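You operate a simulated robot arm through the tools that you are given. There is no shell and no other tool.

You run a simulated two-armed robot. Do the job below in one go: nothing can be reset, and whatever is moved stays where it is left.

Task
Pick up the cup from the work table with one hand, pass it to the other hand and put it on the top of the shoe rack. Set down upright: cup.

It is judged by the outcome, as a careful person would: the job done as asked, and still so three seconds after it is handed in. It fails if anything else is knocked over, pushed out of place, dropped, spilled or broken.

Robot
Two 7-joint arms with two-finger parallel grippers on one trunk, on a base that moves. Base frame: it is fixed to the floor where the robot stands at the start and does not move with it; the origin is under the middle of the robot, x ahead of it, y to its left, z up. Units: m, degrees, N and s.
The left shoulder is at the start at [0.06, 0.189, 1.103], the right one opposite. With the tool pointing down near the work surface each hand reaches from about 0.1 to 0.66 m from the robot's upright axis, wherever it stands, measured 20 degrees to its own side. Places, roughly: cup (7x7x10 cm) [-3.5, 1.9, 0.8]; top of the shoe rack [-6.1, 0.5, 0.6]. Payload 3.43 kg a hand.
Tool frame (each hand has its own): the origin (TCP) lies between the finger pads and is the grasp point; the fingertips stand 0.03 m ahead of it; z points along the fingers, y is the line along which they close. Largest opening 0.094 m; finger width 0.028, thickness 0.01; the body of the gripper, 0.05 by 0.096 m, starts 0.055 m behind the TCP.
Orientation is that of the tool frame in the base frame, as a unit quaternion [x, y, z, w]. With the fingers straight down and closing along the base's y, the tool's x points along the base's -x, its y along +y and its z along -z.

Tools
- The arms move only by the tool play_rows. It takes "left_deltas", "right_deltas" or both (then of equal length, played together; a hand with none holds still); each is a list of rows, each a list of 7 numbers: the shift along the tool's x, y, z in mm, then the turn, a rotation vector about the tool's x, y, z in degrees, then the opening, from 0 (shut) to 1 (fully open). In form: [[x, y, z, rx, ry, rz, jaw], ...]. A call has 1 to 20 rows; each row shifts and turns the commanded pose from where the row before left it, along the tool's axes as they then stand. Rows are played at 5 a second. More than 0.05 m and 8.6 degrees between two rows, or a gripper value outside its range, and nothing of the call is played. Where a pose cannot be reached the arm comes as near as it can. A force on the tool above 40 N (or 10 N above the force at the start of the call, whichever is more), or a blocked arm, ends the call early, and 0.2 s more pass. The fingers move at their own pace (about 0.153 m/s each) and stop on an object; they squeeze with about 22 N. The grip force told is the motor's: it shows also when the fingers shut on nothing. Time passes only in rows, and 0.2 s behind the last, so rows that do not move let the fingers close. It gives the time, the measured TCP pose, the force on the tool (base axes), the opening and the grip force at its end, in the units of the frame above (readings bear some noise), with the torque about the TCP (base axes, N m) and any sound that the robot's microphone picked up.
- Cameras (640 x 400 px; columns grow to the right, rows downward): "scene" is now at [0.0251, -0.0109, 1.6674]; the picture's right is [-0.13, -0.99, 0.00], its down [-0.63, 0.08, -0.77] and it looks along [0.76, -0.10, -0.64] (base axes); focal length 267 px, centre (320, 200). "left" rides on the left gripper at [0.076, -0.014, -0.103] in its tool frame; the picture's right is [0.18, 0.98, 0.00], its down [-0.75, 0.14, -0.64] and it looks along [-0.63, 0.12, 0.77] (tool axes); focal length 243 px, centre (320, 200). "right" rides on the right gripper at [0.076, 0.014, -0.102] in its tool frame; the picture's right is [-0.18, 0.98, 0.00], its down [-0.75, -0.14, -0.64] and it looks along [-0.63, -0.12, 0.77] (tool axes); focal length 243 px, centre (320, 200). There is no depth. A picture from a camera that has moved, and an enlarged one, comes with that camera's place and axes in the base frame and with its lens.
- get_image(camera): a new picture of that camera. It takes no simulated time.
- move_column(by): slides the trunk up (or, below 0, down) by that many m; the arms and the scene camera ride with it, the base frame stays. It gives what a move gives, with no picture.
- base_move(legs): drives the robot by 1 to 6 legs, each [ahead, left, turn to the left] in m, m and degrees, along the robot's own axes; the way and the turn of a leg run together, so that a leg with both is an arc; at most 1.5 m and 180 degrees a leg. The arms and the cameras ride along, it lands a little off, and it stops where it bumps. It gives what a move gives.
- turn_head(pan, tilt): turns the head with the scene camera to pan (to the left, within 86 degrees either way) and tilt (down, from -29 to 69), counted from straight ahead of the robot. It gives what a move gives.
- zoom(camera, box): a new picture of the part [left, top, right, bottom] of that camera's present view, enlarged. It takes no simulated time.
- close_job(): hands the job in; it is judged then, once.

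Places have to be worked out from the pictures, the camera data and where the tool is seen. Open the grippers and draw the arms clear of the work before you hand the job in, unless the task says otherwise.

The tools are called after "Request:" as a command line: name --argument value ..., lists and objects as JSON in quotes. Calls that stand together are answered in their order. play_rows: Moves the arms, as the interface text tells. Its arguments: {"type":"object","properties":{"left_deltas":{"type":"array","items":{"type":"array","items":{"type":"number"}}},"right_deltas":{"type":"array","items":{"type":"array","items":{"type":"number"}}}},"required":[]} The other tools are called the same way: move_column (by) moves the trunk up or down; base_move (legs) drives the base; turn_head (pan, tilt) turns the head that bears the scene camera; get_image (camera) takes a picture; zoom (camera, box) takes an enlarged picture of a part of a camera's view; close_job () hands the job in.

At the start:

```text
time_s: 0.0
left_tcp_pos: [0.4939, 0.2322, 1.0097]
left_ee_rot: [0.0, 1.0, 0.0, 0.0]
left_wrist_force: [-0.4, 0.1, -0.4]
left_torque: [0.0, -0.03, -0.01]
left_gripper_width: 0.094
left_gripper_force: 0.1
right_tcp_pos: [0.3283, -0.1182, 0.992]
right_ee_rot: [0.001, 1.0, 0.0, 0.0]
right_wrist_force: [-0.1, -0.1, -0.2]
right_torque: [-0.01, 0.02, -0.01]
right_gripper_width: 0.094
right_gripper_force: 0.1
trunk travel left (down, up): [-0.775, 0.215]
robot x, y, heading: [-0.0045, 0.0025, 0.2]
head pan, tilt (commanded): [-7.4, 39.8]
```

scene: 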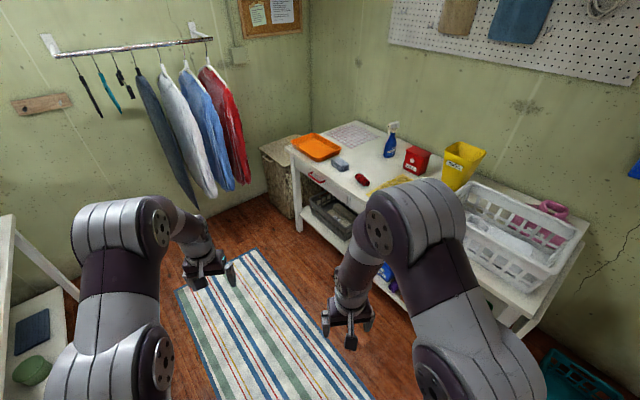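
right: 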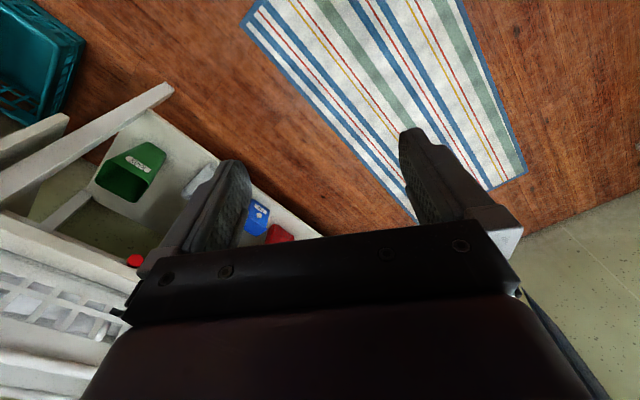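
left: 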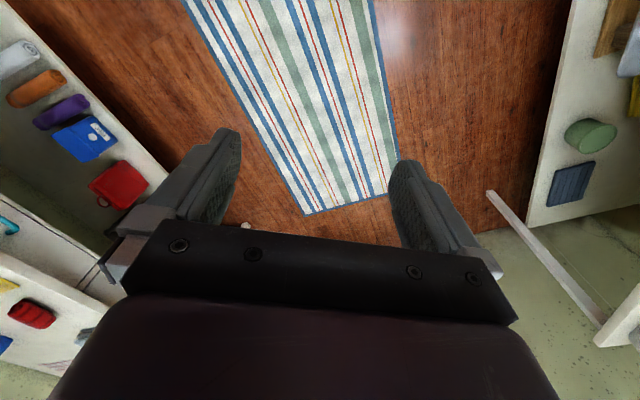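

The pictures show a laundry corner ahead; the cup and the rack are behind me. I look left and right with the head first to learn about the surroundings.

Request:
turn_head --pan 86 --tilt 25

Request:
get_image --camera "scene"

Request:
turn_head --pan -86 --tilt 25

Request:
get_image --camera "scene"

```text
time_s: 1.7
left_tcp_pos: [0.4925, 0.2323, 1.01]
left_ee_rot: [0.0, 1.0, 0.0, 0.0]
left_wrist_force: [-0.5, 1.0, 0.3]
left_torque: [0.0, 0.01, -0.01]
left_gripper_width: 0.0939
left_gripper_force: 0.0
right_tcp_pos: [0.3271, -0.1179, 0.9912]
right_ee_rot: [0.0, 1.0, 0.0, 0.0]
right_wrist_force: [-0.4, 0.3, 0.7]
right_torque: [-0.01, -0.02, 0.0]
right_gripper_width: 0.0942
right_gripper_force: 0.0
trunk travel left (down, up): [-0.775, 0.215]
robot x, y, heading: [-0.0007, 0.0013, 0.0]
head pan, tilt (commanded): [85.9, 25.0]
```

```text
taken
camera scene: at [-0.0527, 0.092, 1.6904], right [1.0, -0.07, 0.0], down [-0.03, -0.42, -0.91], along [0.06, 0.9, -0.42], focal length 267 px, centre (320, 200)
```

scene: 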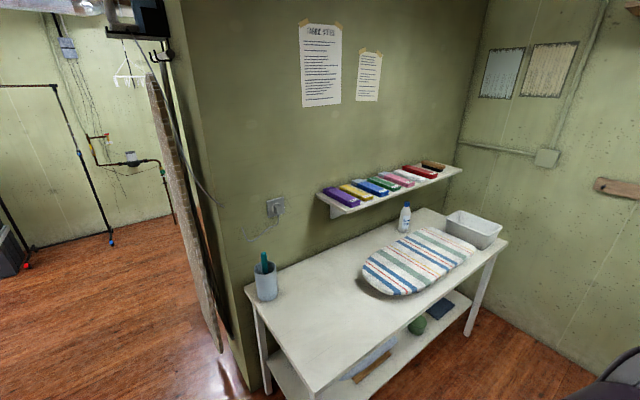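

```text
time_s: 4.3
left_tcp_pos: [0.494, 0.2309, 1.0088]
left_ee_rot: [0.0, 1.0, 0.001, 0.0]
left_wrist_force: [-0.4, 0.0, -0.7]
left_torque: [0.03, 0.0, -0.03]
left_gripper_width: 0.094
left_gripper_force: 0.1
right_tcp_pos: [0.3287, -0.1187, 0.9916]
right_ee_rot: [0.0, 1.0, 0.0, -0.001]
right_wrist_force: [-0.8, -0.4, 0.3]
right_torque: [-0.02, -0.01, -0.04]
right_gripper_width: 0.094
right_gripper_force: 0.1
trunk travel left (down, up): [-0.775, 0.215]
robot x, y, heading: [0.0005, 0.0008, 0.1]
head pan, tilt (commanded): [-85.9, 25.0]
```

```text
taken
camera scene: at [-0.0528, -0.0918, 1.6904], right [-1.0, -0.07, 0.0], down [-0.03, 0.42, -0.91], along [0.06, -0.9, -0.42], focal length 267 px, centre (320, 200)
```

scene: 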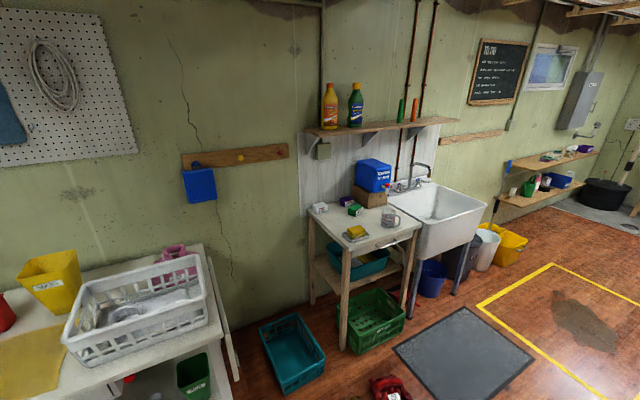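

The partition wall on the left ends behind me and the room is open to the right, so I turn right on the spot by 180 degrees in two legs, where the arms have more than 0.3 m of free space.

Request:
base_move --legs '[[0, 0, -90], [0, 0, -90]]'

Request:
turn_head --pan 0 --tilt 20

Request:
get_image --camera "scene"

Request:
turn_head --pan -50 --tilt 20

Request:
get_image --camera "scene"

Request:
turn_head --pan 50 --tilt 20

Request:
get_image --camera "scene"

```text
time_s: 12.3
left_tcp_pos: [-0.4909, -0.2392, 1.0096]
left_ee_rot: [1.0, 0.007, -0.001, 0.0]
left_wrist_force: [0.1, -0.2, 0.3]
left_torque: [-0.01, -0.03, 0.01]
left_gripper_width: 0.0943
left_gripper_force: 0.0
right_tcp_pos: [-0.3314, 0.1138, 0.992]
right_ee_rot: [1.0, 0.006, 0.0, 0.0]
right_wrist_force: [-0.8, 0.7, 0.0]
right_torque: [0.0, -0.02, 0.01]
right_gripper_width: 0.094
right_gripper_force: 0.1
trunk travel left (down, up): [-0.775, 0.215]
robot x, y, heading: [-0.0029, -0.0009, -179.5]
head pan, tilt (commanded): [-85.9, 25.0]
```

```text
time_s: 13.9
left_tcp_pos: [-0.4899, -0.2401, 1.0099]
left_ee_rot: [1.0, 0.008, 0.0, 0.0]
left_wrist_force: [0.5, -0.5, 0.8]
left_torque: [-0.01, -0.01, -0.01]
left_gripper_width: 0.0939
left_gripper_force: 0.0
right_tcp_pos: [-0.3304, 0.1148, 0.9923]
right_ee_rot: [1.0, 0.007, 0.0, 0.0]
right_wrist_force: [0.5, -0.6, 0.5]
right_torque: [-0.02, 0.01, 0.01]
right_gripper_width: 0.094
right_gripper_force: 0.0
trunk travel left (down, up): [-0.775, 0.215]
robot x, y, heading: [-0.0035, -0.0007, -179.2]
head pan, tilt (commanded): [0.0, 20.0]
```

```text
taken
camera scene: at [-0.0328, -0.0003, 1.6985], right [-0.01, 1.0, 0.0], down [0.34, 0.0, -0.94], along [-0.94, -0.01, -0.34], focal length 267 px, centre (320, 200)
```

scene: 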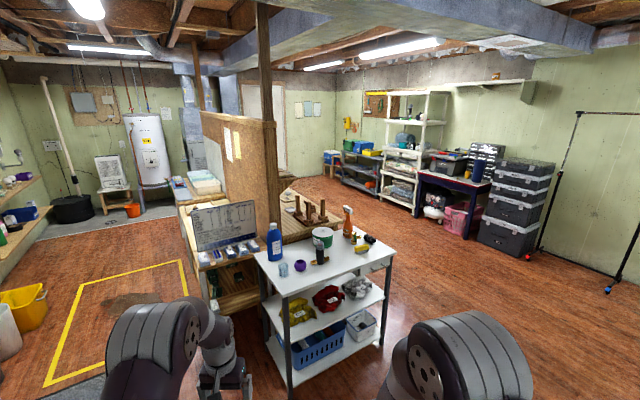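

```text
time_s: 15.1
left_tcp_pos: [-0.4904, -0.2398, 1.0107]
left_ee_rot: [1.0, 0.008, 0.0, 0.0]
left_wrist_force: [-0.5, -0.3, -0.1]
left_torque: [0.01, -0.01, 0.04]
left_gripper_width: 0.0942
left_gripper_force: 0.0
right_tcp_pos: [-0.3299, 0.1131, 0.9927]
right_ee_rot: [1.0, 0.007, 0.0, 0.0]
right_wrist_force: [-0.5, 0.8, -0.1]
right_torque: [-0.03, 0.0, 0.01]
right_gripper_width: 0.0943
right_gripper_force: 0.1
trunk travel left (down, up): [-0.775, 0.215]
robot x, y, heading: [-0.0041, -0.0003, -179.1]
head pan, tilt (commanded): [-50.0, 20.0]
```

```text
taken
camera scene: at [-0.0006, 0.0713, 1.6985], right [0.76, 0.65, 0.0], down [0.22, -0.26, -0.94], along [-0.61, 0.71, -0.34], focal length 267 px, centre (320, 200)
```

scene: 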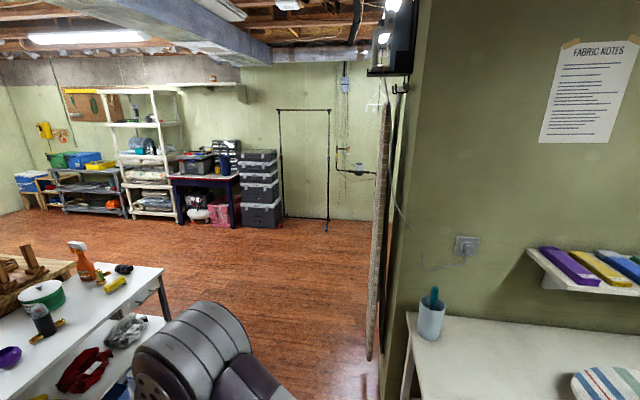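

```text
time_s: 16.8
left_tcp_pos: [-0.4902, -0.2378, 1.0092]
left_ee_rot: [1.0, 0.007, 0.0, -0.001]
left_wrist_force: [0.6, 0.0, -0.3]
left_torque: [0.04, -0.04, -0.02]
left_gripper_width: 0.0941
left_gripper_force: 0.0
right_tcp_pos: [-0.3305, 0.1142, 0.9912]
right_ee_rot: [1.0, 0.007, 0.0, 0.0]
right_wrist_force: [-0.3, 0.3, 0.7]
right_torque: [0.0, -0.04, 0.01]
right_gripper_width: 0.0942
right_gripper_force: 0.0
trunk travel left (down, up): [-0.775, 0.215]
robot x, y, heading: [-0.0023, 0.0011, -179.0]
head pan, tilt (commanded): [50.0, 20.0]
```

```text
taken
camera scene: at [0.0014, -0.0712, 1.6985], right [-0.77, 0.63, 0.0], down [0.22, 0.26, -0.94], along [-0.59, -0.73, -0.34], focal length 267 px, centre (320, 200)
```

scene: 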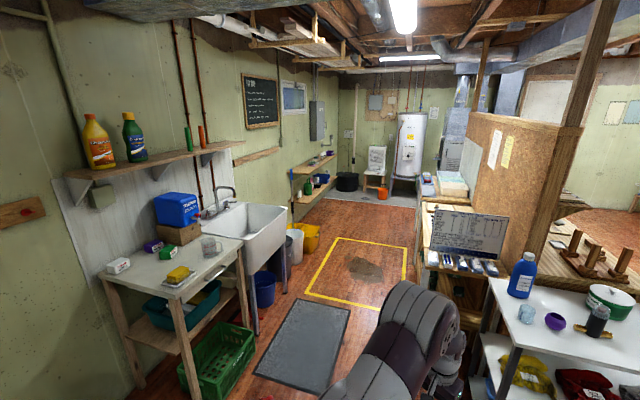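

The navy table at the right, around pixel (465,175) in the forward view, matches the given cup place, and the grey low rack around (350,165) the shoe rack. I turn the head there and zoom in.

Request:
turn_head --pan -25 --tilt 15

Request:
zoom --camera "scene" --box '[260, 120, 420, 220]'

Request:
zoom --camera "scene" --box '[100, 100, 260, 200]'

Request:
get_image --camera "scene"

```text
time_s: 18.3
left_tcp_pos: [-0.4892, -0.2383, 1.01]
left_ee_rot: [1.0, 0.007, 0.001, 0.0]
left_wrist_force: [0.1, 0.1, -0.1]
left_torque: [0.02, 0.02, 0.01]
left_gripper_width: 0.0942
left_gripper_force: 0.0
right_tcp_pos: [-0.3304, 0.1138, 0.9912]
right_ee_rot: [1.0, 0.008, 0.0, -0.001]
right_wrist_force: [0.0, -0.1, 0.0]
right_torque: [0.03, -0.01, -0.03]
right_gripper_width: 0.0942
right_gripper_force: 0.0
trunk travel left (down, up): [-0.775, 0.215]
robot x, y, heading: [0.0022, -0.0001, -179.1]
head pan, tilt (commanded): [-25.0, 15.0]
```

```text
4.00 times, centred on (340, 170) of scene
camera zoom: at [-0.0249, 0.0391, 1.7067], right [0.41, 0.91, 0.0], down [0.24, -0.11, -0.97], along [-0.88, 0.4, -0.26], focal length 1068 px, centre (240, 320)
```

zoom: 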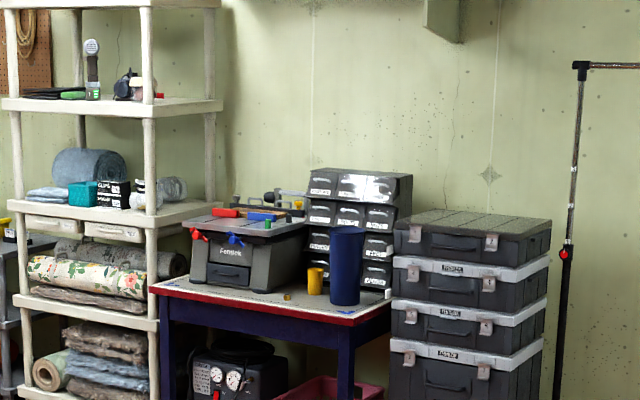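

```text
4.00 times, centred on (180, 150) of scene
camera zoom: at [-0.0249, 0.0391, 1.7067], right [0.41, 0.91, 0.0], down [0.24, -0.11, -0.97], along [-0.88, 0.4, -0.26], focal length 1068 px, centre (880, 400)
```

zoom: 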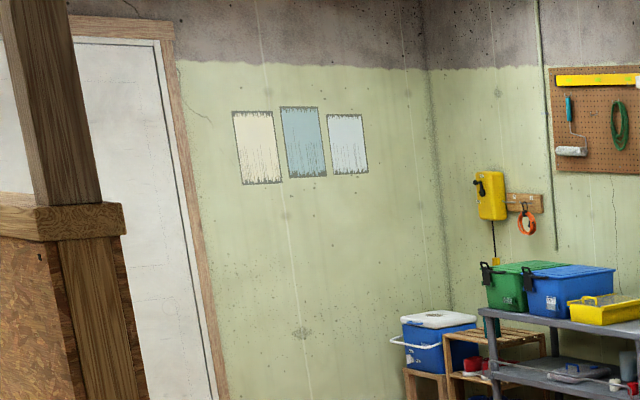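

```text
taken
camera scene: at [-0.0249, 0.0391, 1.7067], right [0.41, 0.91, 0.0], down [0.24, -0.11, -0.97], along [-0.88, 0.4, -0.26], focal length 267 px, centre (320, 200)
```

scene: 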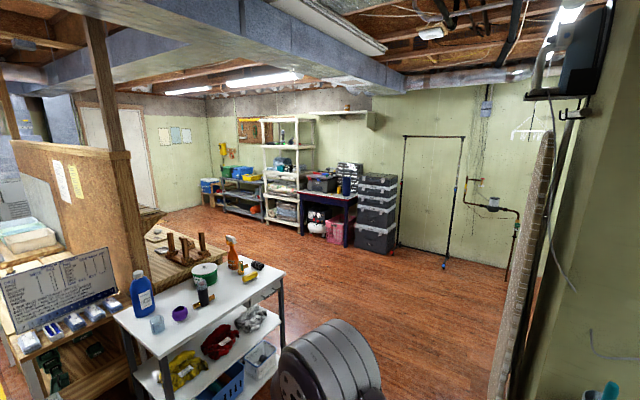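

The room is turned about 30° against the base frame; the cup is probably the yellow one on the navy table along the far right wall, with the slatted wooden shoe rack further left near the corner. I turn to face that wall, shift left to the middle of the gap, and drive ahead part way.

Request:
base_move --legs '[[0, 0, -61], [0, 0.45, 0], [1.0, 0, 0]]'

Request:
get_image --camera "scene"

Request:
turn_head --pan 50 --tilt 25

Request:
get_image --camera "scene"

```text
time_s: 28.4
left_tcp_pos: [-1.3505, 0.8933, 1.01]
left_ee_rot: [0.873, -0.487, 0.0, 0.0]
left_wrist_force: [-0.3, -0.7, 0.4]
left_torque: [0.01, -0.02, 0.0]
left_gripper_width: 0.0939
left_gripper_force: 0.0
right_tcp_pos: [-0.9668, 0.9377, 0.9922]
right_ee_rot: [0.873, -0.487, 0.001, 0.0]
right_wrist_force: [-0.2, 0.2, 0.0]
right_torque: [0.0, -0.02, 0.02]
right_gripper_width: 0.0941
right_gripper_force: 0.1
trunk travel left (down, up): [-0.775, 0.215]
robot x, y, heading: [-0.8921, 0.5976, 121.6]
head pan, tilt (commanded): [-25.0, 15.0]
```

```text
taken
camera scene: at [-0.8738, 0.6374, 1.7067], right [0.99, 0.12, 0.0], down [0.03, -0.26, -0.97], along [-0.11, 0.96, -0.26], focal length 267 px, centre (320, 200)
```

scene: 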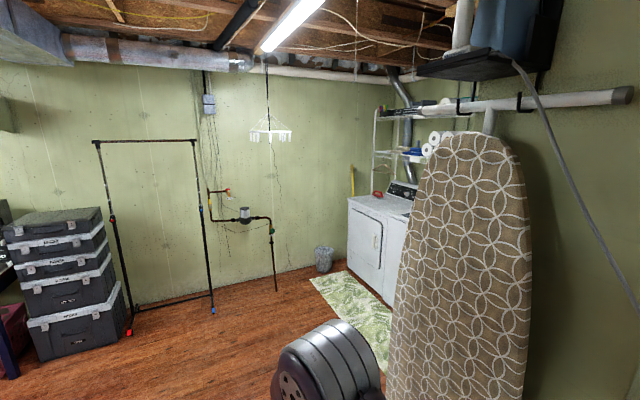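

```text
time_s: 29.8
left_tcp_pos: [-1.3522, 0.8935, 1.0093]
left_ee_rot: [0.873, -0.487, 0.0, 0.0]
left_wrist_force: [-0.3, -0.9, -0.3]
left_torque: [0.01, -0.02, -0.01]
left_gripper_width: 0.094
left_gripper_force: 0.1
right_tcp_pos: [-0.9664, 0.938, 0.9918]
right_ee_rot: [0.873, -0.487, 0.0, -0.001]
right_wrist_force: [0.2, 0.0, 0.0]
right_torque: [-0.02, -0.02, 0.03]
right_gripper_width: 0.0942
right_gripper_force: 0.1
trunk travel left (down, up): [-0.775, 0.215]
robot x, y, heading: [-0.8957, 0.5966, 121.6]
head pan, tilt (commanded): [50.0, 25.0]
```

```text
taken
camera scene: at [-0.954, 0.558, 1.6904], right [0.14, 0.99, 0.0], down [0.42, -0.06, -0.91], along [-0.9, 0.13, -0.42], focal length 267 px, centre (320, 200)
```

scene: 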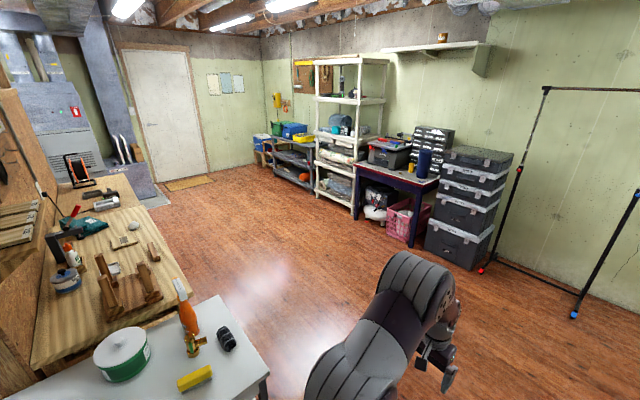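

The way to the navy table is clear. I drive ahead about 1.0 m and left 1.45 m to stop roughly one metre in front of it, then look.

Request:
base_move --legs '[[0.6, 0.7, 0], [0.4, 0.75, 0]]'

Request:
turn_head --pan 0 --tilt 35

Request:
get_image --camera "scene"

```text
time_s: 33.3
left_tcp_pos: [-1.9979, 0.9926, 1.01]
left_ee_rot: [0.898, -0.441, -0.001, -0.001]
left_wrist_force: [-0.4, 0.0, -0.9]
left_torque: [-0.04, -0.07, 0.02]
left_gripper_width: 0.094
left_gripper_force: 0.0
right_tcp_pos: [-1.6198, 1.0756, 0.9919]
right_ee_rot: [0.899, -0.439, 0.003, -0.002]
right_wrist_force: [-0.2, -0.3, 0.1]
right_torque: [0.02, -0.07, -0.01]
right_gripper_width: 0.0941
right_gripper_force: 0.0
trunk travel left (down, up): [-0.775, 0.215]
robot x, y, heading: [-1.5131, 0.7422, 128.2]
head pan, tilt (commanded): [50.0, 25.0]
stopped in leg 1: the robot was blocked; the commanded pose is now the measured one
```

```text
time_s: 34.5
left_tcp_pos: [-1.9968, 0.9913, 1.009]
left_ee_rot: [0.898, -0.44, -0.001, -0.001]
left_wrist_force: [0.0, -0.3, -0.1]
left_torque: [0.02, 0.01, 0.01]
left_gripper_width: 0.094
left_gripper_force: 0.1
right_tcp_pos: [-1.6183, 1.0764, 0.9917]
right_ee_rot: [0.899, -0.438, 0.001, 0.0]
right_wrist_force: [-0.3, 0.1, 0.1]
right_torque: [-0.03, 0.0, 0.0]
right_gripper_width: 0.094
right_gripper_force: 0.1
trunk travel left (down, up): [-0.775, 0.215]
robot x, y, heading: [-1.5094, 0.7439, 128.2]
head pan, tilt (commanded): [0.0, 35.0]
```

```text
taken
camera scene: at [-1.5278, 0.7665, 1.6746], right [0.79, 0.62, 0.0], down [0.36, -0.45, -0.82], along [-0.51, 0.64, -0.57], focal length 267 px, centre (320, 200)
```

scene: 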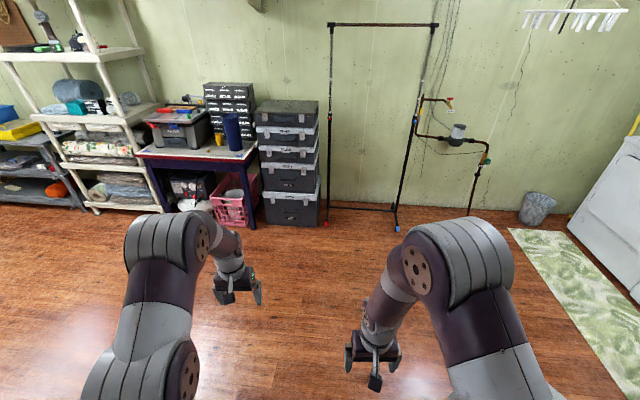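

The base was blocked: I judge that I cut too near to the white table's corner on my left. I look there before moving on.

Request:
turn_head --pan 86 --tilt 50

Request:
get_image --camera "scene"

```text
time_s: 36.1
left_tcp_pos: [-1.9939, 0.9926, 1.0105]
left_ee_rot: [0.898, -0.44, -0.002, -0.002]
left_wrist_force: [0.5, -0.7, 0.3]
left_torque: [-0.01, 0.01, -0.01]
left_gripper_width: 0.0937
left_gripper_force: 0.0
right_tcp_pos: [-1.6173, 1.0753, 0.9921]
right_ee_rot: [0.899, -0.439, 0.002, 0.0]
right_wrist_force: [-0.3, 0.5, 0.7]
right_torque: [-0.01, -0.06, -0.03]
right_gripper_width: 0.0939
right_gripper_force: 0.0
trunk travel left (down, up): [-0.775, 0.215]
robot x, y, heading: [-1.5093, 0.7452, 128.3]
head pan, tilt (commanded): [85.9, 50.0]
```

```text
taken
camera scene: at [-1.5356, 0.6537, 1.6529], right [-0.56, 0.83, 0.0], down [0.63, 0.43, -0.64], along [-0.53, -0.36, -0.77], focal length 267 px, centre (320, 200)
```

scene: 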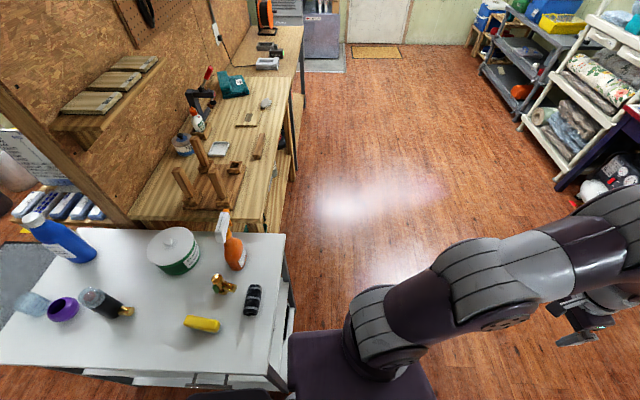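

All things on the white table still stand; the base's left side only touches its corner. I back off to the right, drive ahead past the corner, straighten to about 120° and then go left.

Request:
base_move --legs '[[0, -0.15, 0], [0.6, 0, -8], [0, 0.6, 0]]'

Request:
get_image --camera "scene"

Request:
turn_head --pan 20 --tilt 35

Request:
get_image --camera "scene"

```text
time_s: 43.4
left_tcp_pos: [-2.6839, 1.3342, 1.011]
left_ee_rot: [0.867, -0.498, -0.002, -0.001]
left_wrist_force: [0.3, -0.6, 0.6]
left_torque: [0.01, 0.0, 0.0]
left_gripper_width: 0.0941
left_gripper_force: 0.0
right_tcp_pos: [-2.2982, 1.367, 0.9921]
right_ee_rot: [0.868, -0.496, 0.002, 0.0]
right_wrist_force: [0.0, 0.3, -0.3]
right_torque: [0.0, 0.02, 0.01]
right_gripper_width: 0.094
right_gripper_force: 0.0
trunk travel left (down, up): [-0.775, 0.215]
robot x, y, heading: [-2.2369, 1.0241, 120.7]
head pan, tilt (commanded): [85.9, 50.0]
```

```text
taken
camera scene: at [-2.2721, 0.9387, 1.6529], right [-0.45, 0.89, 0.0], down [0.69, 0.34, -0.64], along [-0.57, -0.29, -0.77], focal length 267 px, centre (320, 200)
```

scene: 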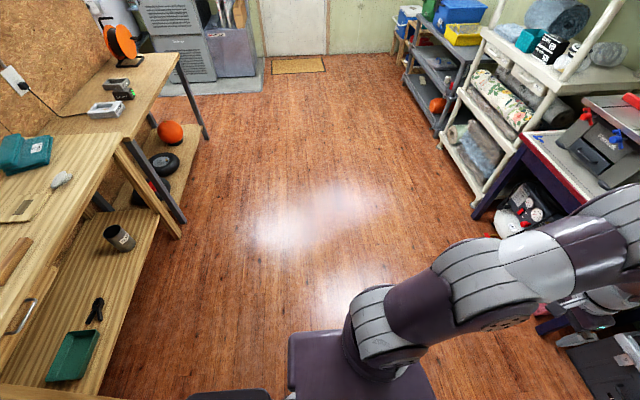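

```text
time_s: 44.7
left_tcp_pos: [-2.6837, 1.334, 1.0101]
left_ee_rot: [0.867, -0.498, -0.002, -0.002]
left_wrist_force: [-0.4, 0.5, 0.2]
left_torque: [0.0, -0.03, -0.03]
left_gripper_width: 0.0941
left_gripper_force: 0.1
right_tcp_pos: [-2.2985, 1.3667, 0.9918]
right_ee_rot: [0.868, -0.496, 0.002, 0.0]
right_wrist_force: [1.1, 0.6, -0.8]
right_torque: [0.0, 0.04, -0.01]
right_gripper_width: 0.0939
right_gripper_force: 0.1
trunk travel left (down, up): [-0.775, 0.215]
robot x, y, heading: [-2.2346, 1.0233, 120.6]
head pan, tilt (commanded): [20.0, 35.0]
```

```text
taken
camera scene: at [-2.2714, 1.029, 1.6746], right [0.63, 0.77, 0.0], down [0.44, -0.36, -0.82], along [-0.63, 0.52, -0.57], focal length 267 px, centre (320, 200)
```

scene: 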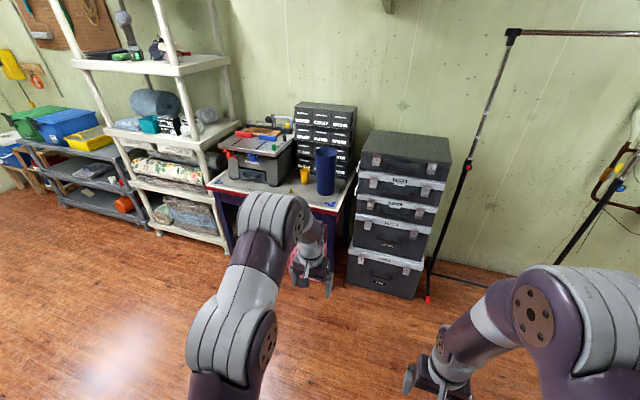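

I'm about a metre in front of the navy table, and the way is free. I zoom in on the table top to find the cup.

Request:
zoom --camera "scene" --box '[200, 90, 380, 220]'

Request:
turn_head --pan 50 --tilt 15

Request:
zoom --camera "scene" --box '[200, 100, 500, 287]'

```text
3.08 times, centred on (290, 155) of scene
camera zoom: at [-2.2714, 1.029, 1.6746], right [0.63, 0.77, 0.0], down [0.44, -0.36, -0.82], along [-0.63, 0.52, -0.57], focal length 822 px, centre (412, 338)
```

zoom: 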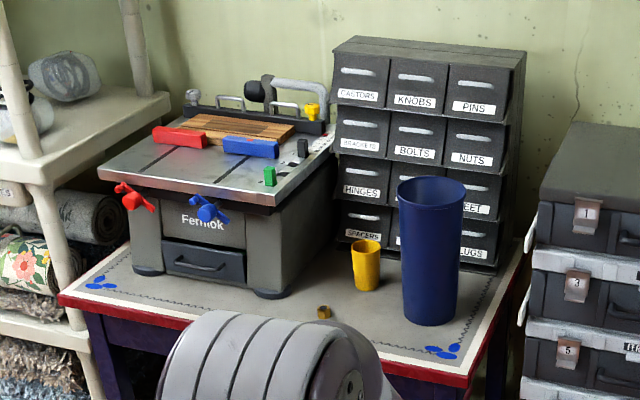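

```text
time_s: 45.7
left_tcp_pos: [-2.6846, 1.3347, 1.012]
left_ee_rot: [0.867, -0.497, -0.003, -0.001]
left_wrist_force: [-0.1, 0.9, 0.1]
left_torque: [0.0, -0.03, 0.02]
left_gripper_width: 0.0939
left_gripper_force: 0.1
right_tcp_pos: [-2.2984, 1.3676, 0.9921]
right_ee_rot: [0.868, -0.496, 0.001, 0.0]
right_wrist_force: [0.3, 0.4, -0.8]
right_torque: [-0.02, 0.0, -0.03]
right_gripper_width: 0.0939
right_gripper_force: 0.1
trunk travel left (down, up): [-0.775, 0.215]
robot x, y, heading: [-2.2349, 1.0246, 120.6]
head pan, tilt (commanded): [50.0, 15.0]
```

```text
2.13 times, centred on (350, 194) of scene
camera zoom: at [-2.2955, 0.9884, 1.7066], right [0.16, 0.99, 0.0], down [0.26, -0.04, -0.97], along [-0.95, 0.16, -0.26], focal length 570 px, centre (256, 214)
```

zoom: 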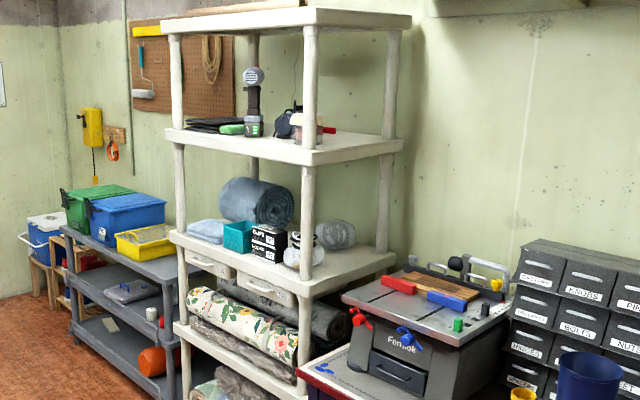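

The yellow cup stands at about [-3.50, 1.92], base at z≈0.75, between a tall blue tube (right) and the toolbox (left), with a small nut in front. I also zoom in on the shoe rack near the corner from here.

Request:
zoom --camera "scene" --box '[195, 190, 275, 240]'

Request:
get_image --camera "left"

Request:
get_image --camera "right"

```text
8.00 times, centred on (235, 215) of scene
camera zoom: at [-2.2955, 0.9884, 1.7066], right [0.16, 0.99, 0.0], down [0.26, -0.04, -0.97], along [-0.95, 0.16, -0.26], focal length 2137 px, centre (1000, 80)
```

zoom: 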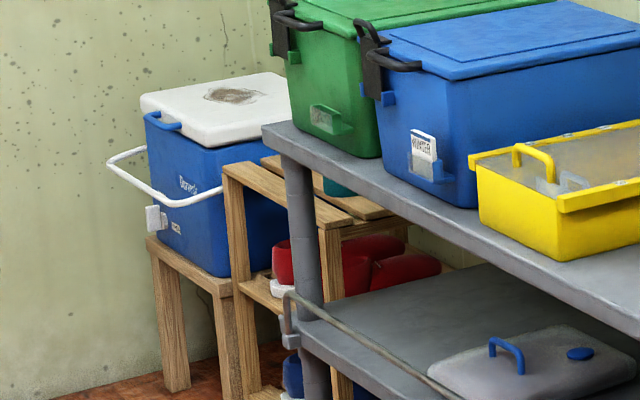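

```text
taken
camera left: at [-2.6331, 1.2752, 1.1132], right [-0.76, -0.65, 0.0], down [-0.5, 0.58, 0.65], along [-0.42, 0.49, -0.76], focal length 243 px, centre (320, 200)
```

left: 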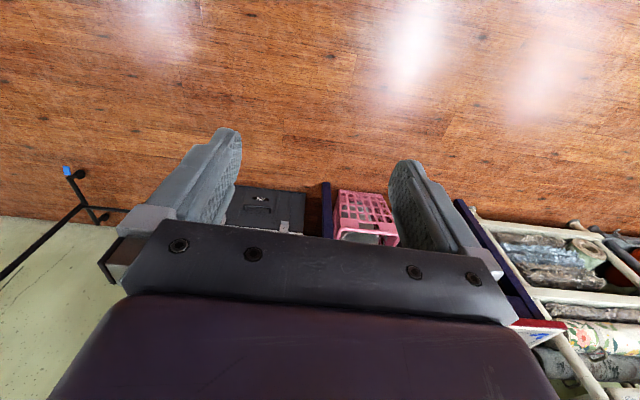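

```text
taken
camera right: at [-2.2721, 1.2952, 1.0956], right [-0.94, -0.34, 0.0], down [-0.26, 0.72, 0.64], along [-0.22, 0.6, -0.77], focal length 243 px, centre (320, 200)
```

right: 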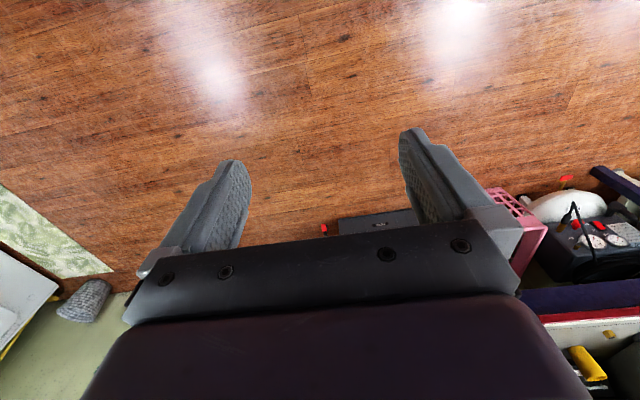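

The rack top is a slatted wooden surface at z≈0.6 between the cooler and the grey shelf. Plan: right hand takes the cup low at a 45° slant, left hand takes it over from above, and sets it on the rack. First I draw the left arm back, then drive left and part way ahead.

Request:
play_rows --left_deltas '[[50, 0, 0, 0, 0, 0, 1], [50, 0, 0, 0, 0, 0, 1], [50, 0, 0, 0, 0, 0, 1], [50, 0, 0, 0, 0, 0, 1], [0, 0, 0, 0, 0, 0, 1]]'

Request:
base_move --legs '[[0, 0.79, 0], [0.45, 0, 0]]'

Request:
turn_head --pan 0 --tilt 45

Request:
get_image --camera "scene"

```text
time_s: 46.9
left_tcp_pos: [-2.5839, 1.163, 1.0142]
left_ee_rot: [0.867, -0.498, -0.002, -0.001]
left_wrist_force: [0.5, 0.0, -0.1]
left_torque: [-0.02, 0.0, 0.04]
left_gripper_width: 0.0938
left_gripper_force: 0.1
right_tcp_pos: [-2.299, 1.3683, 0.9915]
right_ee_rot: [0.868, -0.496, 0.002, 0.0]
right_wrist_force: [0.5, 0.8, -0.6]
right_torque: [-0.01, -0.03, 0.0]
right_gripper_width: 0.0942
right_gripper_force: 0.1
trunk travel left (down, up): [-0.775, 0.215]
robot x, y, heading: [-2.2379, 1.0245, 120.6]
head pan, tilt (commanded): [50.0, 15.0]
```

```text
time_s: 53.3
left_tcp_pos: [-3.472, 1.1584, 1.0131]
left_ee_rot: [0.873, -0.488, -0.003, -0.001]
left_wrist_force: [0.4, 0.2, -0.1]
left_torque: [-0.02, 0.0, -0.02]
left_gripper_width: 0.094
left_gripper_force: 0.0
right_tcp_pos: [-3.1915, 1.3683, 0.9923]
right_ee_rot: [0.874, -0.486, 0.002, -0.001]
right_wrist_force: [0.6, -0.2, 0.0]
right_torque: [0.01, -0.04, 0.01]
right_gripper_width: 0.0939
right_gripper_force: 0.0
trunk travel left (down, up): [-0.775, 0.215]
robot x, y, heading: [-3.1177, 1.0267, 121.9]
head pan, tilt (commanded): [50.0, 15.0]
```

```text
time_s: 54.5
left_tcp_pos: [-3.4719, 1.1589, 1.0124]
left_ee_rot: [0.873, -0.488, -0.003, -0.002]
left_wrist_force: [-0.3, -0.3, 0.3]
left_torque: [0.0, 0.0, -0.01]
left_gripper_width: 0.0941
left_gripper_force: 0.1
right_tcp_pos: [-3.1921, 1.3691, 0.9927]
right_ee_rot: [0.874, -0.487, 0.001, 0.0]
right_wrist_force: [0.2, 0.8, -0.2]
right_torque: [0.01, -0.01, 0.01]
right_gripper_width: 0.0938
right_gripper_force: 0.0
trunk travel left (down, up): [-0.775, 0.215]
robot x, y, heading: [-3.1189, 1.0243, 122.0]
head pan, tilt (commanded): [0.0, 45.0]
```

```text
taken
camera scene: at [-3.1309, 1.0468, 1.6599], right [0.85, 0.53, 0.0], down [0.37, -0.6, -0.71], along [-0.37, 0.6, -0.71], focal length 267 px, centre (320, 200)
```

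scene: 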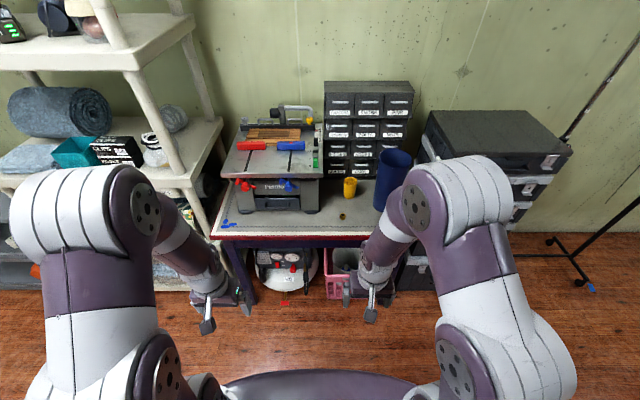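

The table is right ahead with the cup near the image centre. I zoom in to measure cup, tube, nut and table edge.

Request:
zoom --camera "scene" --box '[210, 130, 430, 267]'

Request:
zoom --camera "scene" --box '[310, 150, 420, 219]'

```text
2.91 times, centred on (320, 198) of scene
camera zoom: at [-3.1309, 1.0468, 1.6599], right [0.85, 0.53, 0.0], down [0.37, -0.6, -0.71], along [-0.37, 0.6, -0.71], focal length 777 px, centre (320, 204)
```

zoom: 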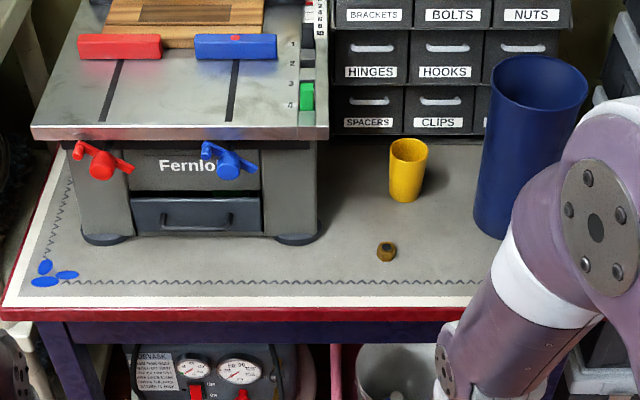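

```text
5.80 times, centred on (365, 184) of scene
camera zoom: at [-3.1309, 1.0468, 1.6599], right [0.85, 0.53, 0.0], down [0.37, -0.6, -0.71], along [-0.37, 0.6, -0.71], focal length 1548 px, centre (59, 290)
```

zoom: 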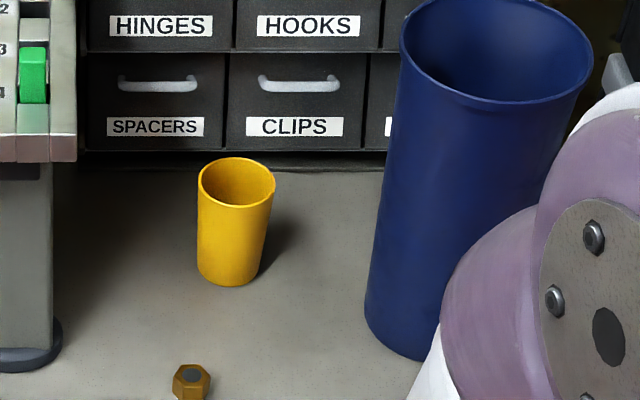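

Two views put the cup at about [-3.501, 1.912], base z≈0.755, rim ≈6 cm wide, 10 cm high; the tube is ~15 cm right of it and the nut ~13 cm in front. I check the gripper's shape and drive 0.33 m closer.

Request:
zoom --camera "scene" --box '[310, 230, 430, 340]'

Request:
base_move --legs '[[0.33, 0, 0]]'

Request:
get_image --camera "scene"

```text
3.64 times, centred on (370, 285) of scene
camera zoom: at [-3.1309, 1.0468, 1.6599], right [0.85, 0.53, 0.0], down [0.37, -0.6, -0.71], along [-0.37, 0.6, -0.71], focal length 971 px, centre (138, -109)
```

zoom: 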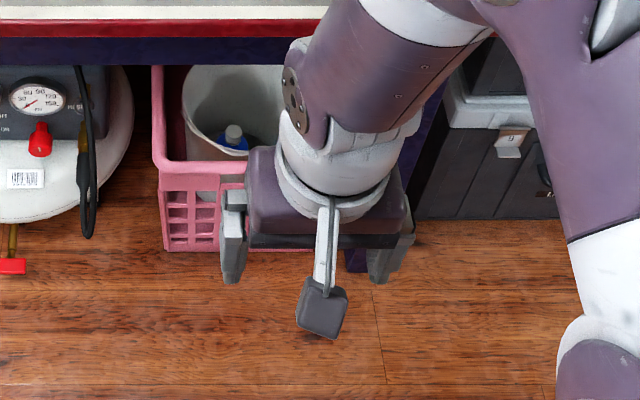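

```text
time_s: 56.7
left_tcp_pos: [-3.6448, 1.4328, 1.0146]
left_ee_rot: [0.874, -0.487, -0.003, -0.002]
left_wrist_force: [0.1, 0.0, -0.7]
left_torque: [-0.03, 0.03, 0.04]
left_gripper_width: 0.0941
left_gripper_force: 0.2
right_tcp_pos: [-3.3676, 1.6448, 0.9919]
right_ee_rot: [0.875, -0.485, 0.002, -0.001]
right_wrist_force: [0.4, 1.0, -1.2]
right_torque: [-0.01, -0.02, 0.01]
right_gripper_width: 0.0936
right_gripper_force: 0.1
trunk travel left (down, up): [-0.775, 0.215]
robot x, y, heading: [-3.2917, 1.3038, 122.4]
head pan, tilt (commanded): [0.0, 45.0]
```

```text
taken
camera scene: at [-3.3036, 1.3225, 1.6599], right [0.85, 0.53, 0.0], down [0.38, -0.6, -0.71], along [-0.38, 0.6, -0.71], focal length 267 px, centre (320, 200)
```

scene: 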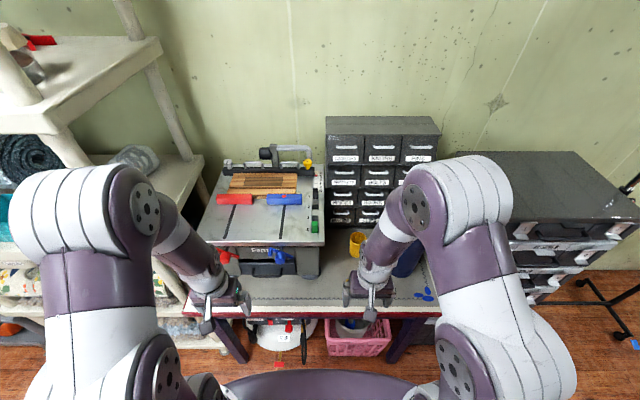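

The camera on each gripper is a physical box on the robot-side of the hand, so I'll approach at 45° with it above the table. Cup is now 0.625 m ahead and 0.149 m right; I first turn the right hand 8° inward and pitch it 45° forward where it is.

Request:
play_rows --right_deltas '[[0, 0, 0, 0, 0, -8, 1], [0, 0, 0, 0, -7.5, 0, 1], [0, 0, 0, 0, -7.5, 0, 1], [0, 0, 0, 0, -7.5, 0, 1], [0, 0, 0, 0, -7.5, 0, 1], [0, 0, 0, 0, -7.5, 0, 1], [0, 0, 0, 0, -7.5, 0, 1], [0, 0, 0, 0, 0, 0, 1]]'

Request:
get_image --camera "scene"

Request:
get_image --camera "right"

```text
time_s: 58.5
left_tcp_pos: [-3.6471, 1.4335, 1.0124]
left_ee_rot: [0.874, -0.486, -0.003, -0.002]
left_wrist_force: [0.3, -0.1, -0.2]
left_torque: [-0.02, -0.02, -0.03]
left_gripper_width: 0.094
left_gripper_force: 0.1
right_tcp_pos: [-3.3667, 1.6473, 0.9904]
right_ee_rot: [0.857, -0.398, -0.295, -0.143]
right_wrist_force: [-0.5, -0.5, 0.0]
right_torque: [0.01, -0.03, -0.02]
right_gripper_width: 0.0938
right_gripper_force: 0.1
right hand out of reach, approached as far as the arm can: row 4, 5, 6
trunk travel left (down, up): [-0.775, 0.215]
robot x, y, heading: [-3.2926, 1.3043, 122.5]
head pan, tilt (commanded): [0.0, 45.0]
```

```text
taken
camera scene: at [-3.3043, 1.323, 1.6598], right [0.85, 0.53, 0.0], down [0.38, -0.6, -0.71], along [-0.38, 0.6, -0.71], focal length 267 px, centre (320, 200)
```

scene: 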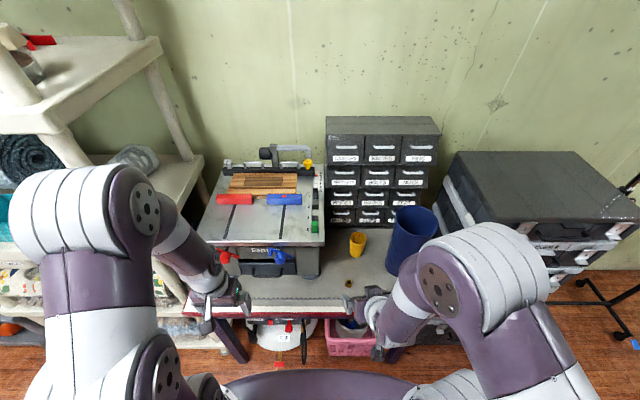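

```text
taken
camera right: at [-3.2984, 1.5431, 1.0252], right [-0.85, -0.52, 0.1], down [-0.02, 0.23, 0.97], along [-0.53, 0.82, -0.21], focal length 243 px, centre (320, 200)
```

right: 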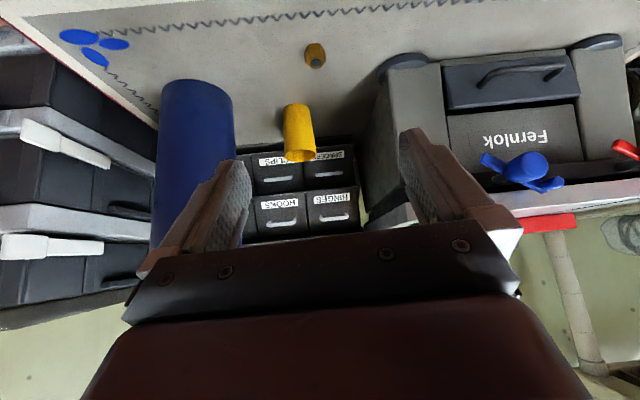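

The right hand pitched 38° (limit with the arm so close), and the hand camera confirms the cup at about [-3.502, 1.91]. I move the hand forward toward the pre-grasp point, watching the reading.

Request:
play_rows --right_deltas '[[-14.9, -13.4, 38.3, 0, 0, 0, 1], [-14.9, -13.4, 38.3, 0, 0, 0, 1], [-14.9, -13.4, 38.3, 0, 0, 0, 1], [0, 0, 0, 0, 0, 0, 1]]'

Request:
get_image --camera "scene"

```text
time_s: 59.5
left_tcp_pos: [-3.6461, 1.4332, 1.0133]
left_ee_rot: [0.874, -0.486, -0.002, -0.002]
left_wrist_force: [0.5, 0.6, -0.1]
left_torque: [0.02, 0.02, -0.04]
left_gripper_width: 0.0941
left_gripper_force: 0.1
right_tcp_pos: [-3.4032, 1.7519, 0.9311]
right_ee_rot: [0.856, -0.399, -0.295, -0.143]
right_wrist_force: [-0.3, 0.6, 0.0]
right_torque: [0.01, 0.01, 0.02]
right_gripper_width: 0.094
right_gripper_force: 0.0
trunk travel left (down, up): [-0.775, 0.215]
robot x, y, heading: [-3.2896, 1.3042, 122.0]
head pan, tilt (commanded): [0.0, 45.0]
```

```text
taken
camera scene: at [-3.3036, 1.3219, 1.6599], right [0.85, 0.53, 0.0], down [0.38, -0.6, -0.71], along [-0.38, 0.6, -0.71], focal length 267 px, centre (320, 200)
```

scene: 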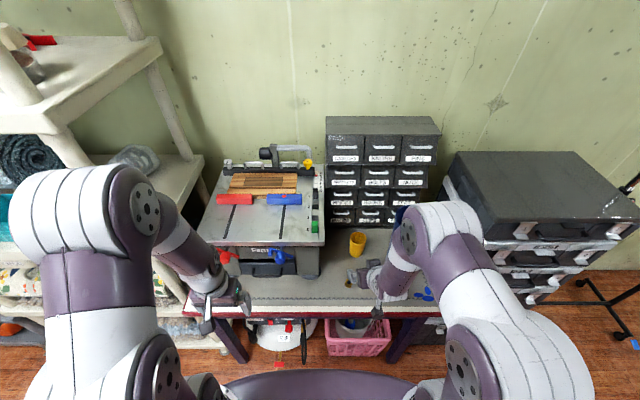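

The hand follows well. Now that the arm is further out I try the remaining pitch and go on to the pre-grasp point.

Request:
play_rows --right_deltas '[[0, 0, 0, 0, -3.5, 0, 1], [0, 0, 0, 0, -3.5, 0, 1], [0, 0, 0, 0, 0, 0, 1]]'

```text
time_s: 60.3
left_tcp_pos: [-3.6468, 1.4343, 1.0127]
left_ee_rot: [0.874, -0.486, -0.002, -0.001]
left_wrist_force: [0.7, -0.5, -1.1]
left_torque: [0.0, -0.01, 0.0]
left_gripper_width: 0.094
left_gripper_force: 0.1
right_tcp_pos: [-3.4033, 1.7533, 0.9296]
right_ee_rot: [0.837, -0.39, -0.347, -0.166]
right_wrist_force: [-0.6, 0.3, -0.1]
right_torque: [0.0, -0.03, -0.01]
right_gripper_width: 0.0939
right_gripper_force: 0.1
trunk travel left (down, up): [-0.775, 0.215]
robot x, y, heading: [-3.2899, 1.3056, 122.4]
head pan, tilt (commanded): [0.0, 45.0]
```

The pitch is now 45°. I go the last bit to the pre-grasp point, 13 cm back along the approach line, and look.

Request:
play_rows --right_deltas '[[-10, -12.1, 40.8, 0, 0, 0, 1], [-10, -12.1, 40.8, 0, 0, 0, 1], [0, 0, 0, 0, 0, 0, 1]]'

Request:
get_image --camera "right"

Request:
zoom --camera "scene" --box '[280, 180, 480, 330]'

```text
time_s: 61.1
left_tcp_pos: [-3.646, 1.4327, 1.0143]
left_ee_rot: [0.874, -0.487, -0.003, -0.002]
left_wrist_force: [0.8, 0.2, -0.2]
left_torque: [-0.01, 0.01, 0.0]
left_gripper_width: 0.094
left_gripper_force: 0.1
right_tcp_pos: [-3.4324, 1.8256, 0.8885]
right_ee_rot: [0.837, -0.39, -0.347, -0.167]
right_wrist_force: [-0.2, 1.1, 0.1]
right_torque: [0.03, 0.05, 0.04]
right_gripper_width: 0.094
right_gripper_force: 0.0
trunk travel left (down, up): [-0.775, 0.215]
robot x, y, heading: [-3.2925, 1.3026, 122.3]
head pan, tilt (commanded): [0.0, 45.0]
```

```text
taken
camera right: at [-3.3616, 1.7204, 0.9074], right [-0.84, -0.53, 0.12], down [0.06, 0.14, 0.99], along [-0.54, 0.84, -0.09], focal length 243 px, centre (320, 200)
```

right: 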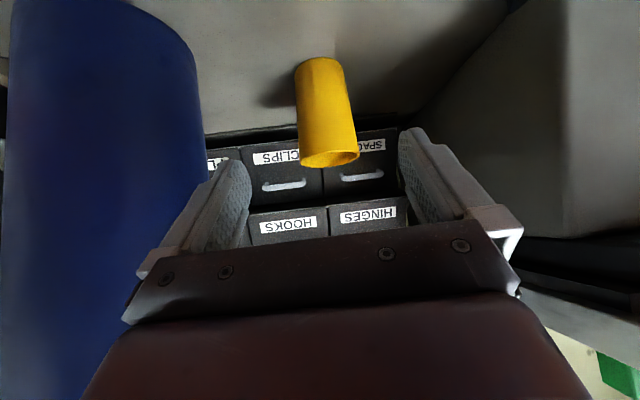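

```text
2.67 times, centred on (380, 255) of scene
camera zoom: at [-3.3033, 1.3212, 1.6599], right [0.85, 0.53, 0.0], down [0.38, -0.6, -0.71], along [-0.38, 0.6, -0.71], focal length 712 px, centre (160, 53)
```

zoom: 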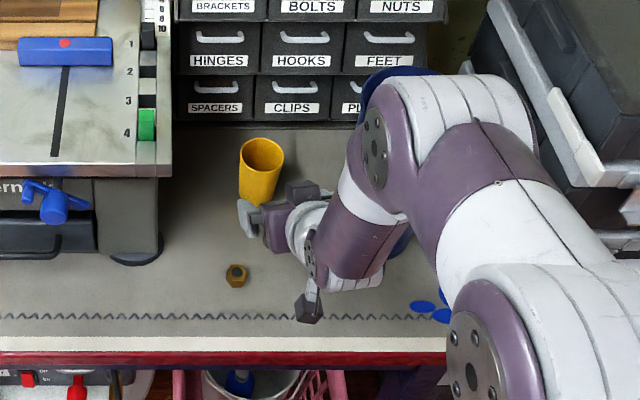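

The tool is well aligned with the cup (hand camera suggests the base is nearer z≈0.747), but my elbow hangs close above the tall blue tube. I raise the trunk 0.2 m so the elbow stays high, then bring the hand back down.

Request:
move_column --by 0.2

Request:
get_image --camera "scene"

```text
time_s: 63.2
left_tcp_pos: [-3.646, 1.4331, 1.2141]
left_ee_rot: [0.874, -0.486, -0.002, 0.0]
left_wrist_force: [0.2, 0.0, -0.5]
left_torque: [0.01, 0.02, 0.01]
left_gripper_width: 0.094
left_gripper_force: 0.0
right_tcp_pos: [-3.4317, 1.826, 1.0895]
right_ee_rot: [0.837, -0.389, -0.347, -0.167]
right_wrist_force: [-0.7, 1.0, 0.5]
right_torque: [-0.03, -0.02, 0.0]
right_gripper_width: 0.0939
right_gripper_force: 0.1
trunk travel left (down, up): [-0.975, 0.015]
robot x, y, heading: [-3.2914, 1.3053, 122.3]
head pan, tilt (commanded): [0.0, 45.0]
```

```text
taken
camera scene: at [-3.3038, 1.3228, 1.8598], right [0.85, 0.53, 0.0], down [0.38, -0.6, -0.71], along [-0.38, 0.6, -0.71], focal length 267 px, centre (320, 200)
```

scene: 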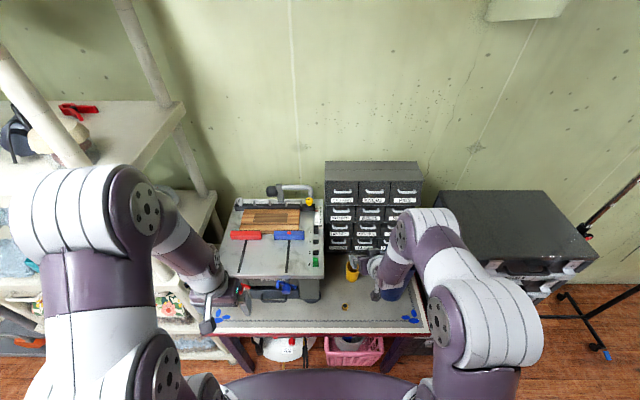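

The trunk is up. I lower the right hand straight down 0.2 m back to the pre-grasp height and look at the elbow.

Request:
play_rows --right_deltas '[[28.4, 0.3, 28.2, 0, 0, 0, 1], [28.4, 0.3, 28.2, 0, 0, 0, 1], [28.4, 0.3, 28.2, 0, 0, 0, 1], [28.4, 0.3, 28.2, 0, 0, 0, 1], [28.4, 0.3, 28.2, 0, 0, 0, 1], [0, 0, 0, 0, 0, 0, 1]]'

Request:
get_image --camera "scene"

Request:
get_image --camera "right"

```text
time_s: 64.6
left_tcp_pos: [-3.6453, 1.4341, 1.2126]
left_ee_rot: [0.874, -0.486, -0.002, -0.001]
left_wrist_force: [0.2, 0.1, -0.5]
left_torque: [0.01, -0.02, 0.02]
left_gripper_width: 0.0938
left_gripper_force: 0.0
right_tcp_pos: [-3.4309, 1.8286, 0.8897]
right_ee_rot: [0.837, -0.389, -0.347, -0.166]
right_wrist_force: [0.4, -0.1, 0.1]
right_torque: [-0.01, 0.02, 0.01]
right_gripper_width: 0.0937
right_gripper_force: 0.0
trunk travel left (down, up): [-0.975, 0.015]
robot x, y, heading: [-3.2923, 1.3006, 122.0]
head pan, tilt (commanded): [0.0, 45.0]
```

```text
taken
camera scene: at [-3.3037, 1.3221, 1.8599], right [0.85, 0.53, 0.0], down [0.38, -0.6, -0.71], along [-0.38, 0.6, -0.71], focal length 267 px, centre (320, 200)
```

scene: 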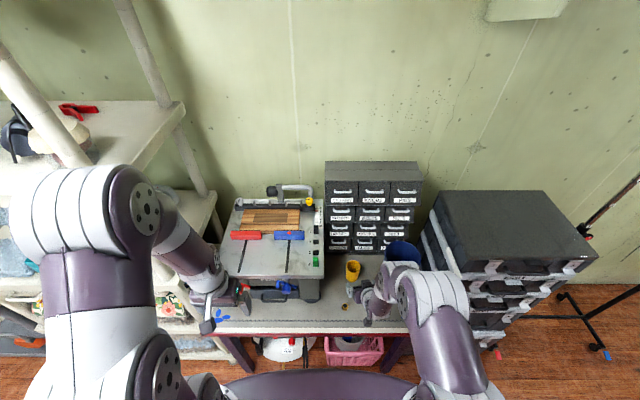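

```text
taken
camera right: at [-3.3604, 1.7222, 0.9075], right [-0.84, -0.53, 0.12], down [0.05, 0.14, 0.99], along [-0.54, 0.83, -0.09], focal length 243 px, centre (320, 200)
```

right: 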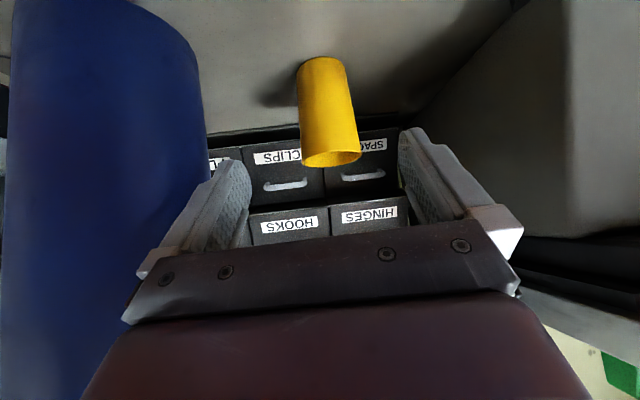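

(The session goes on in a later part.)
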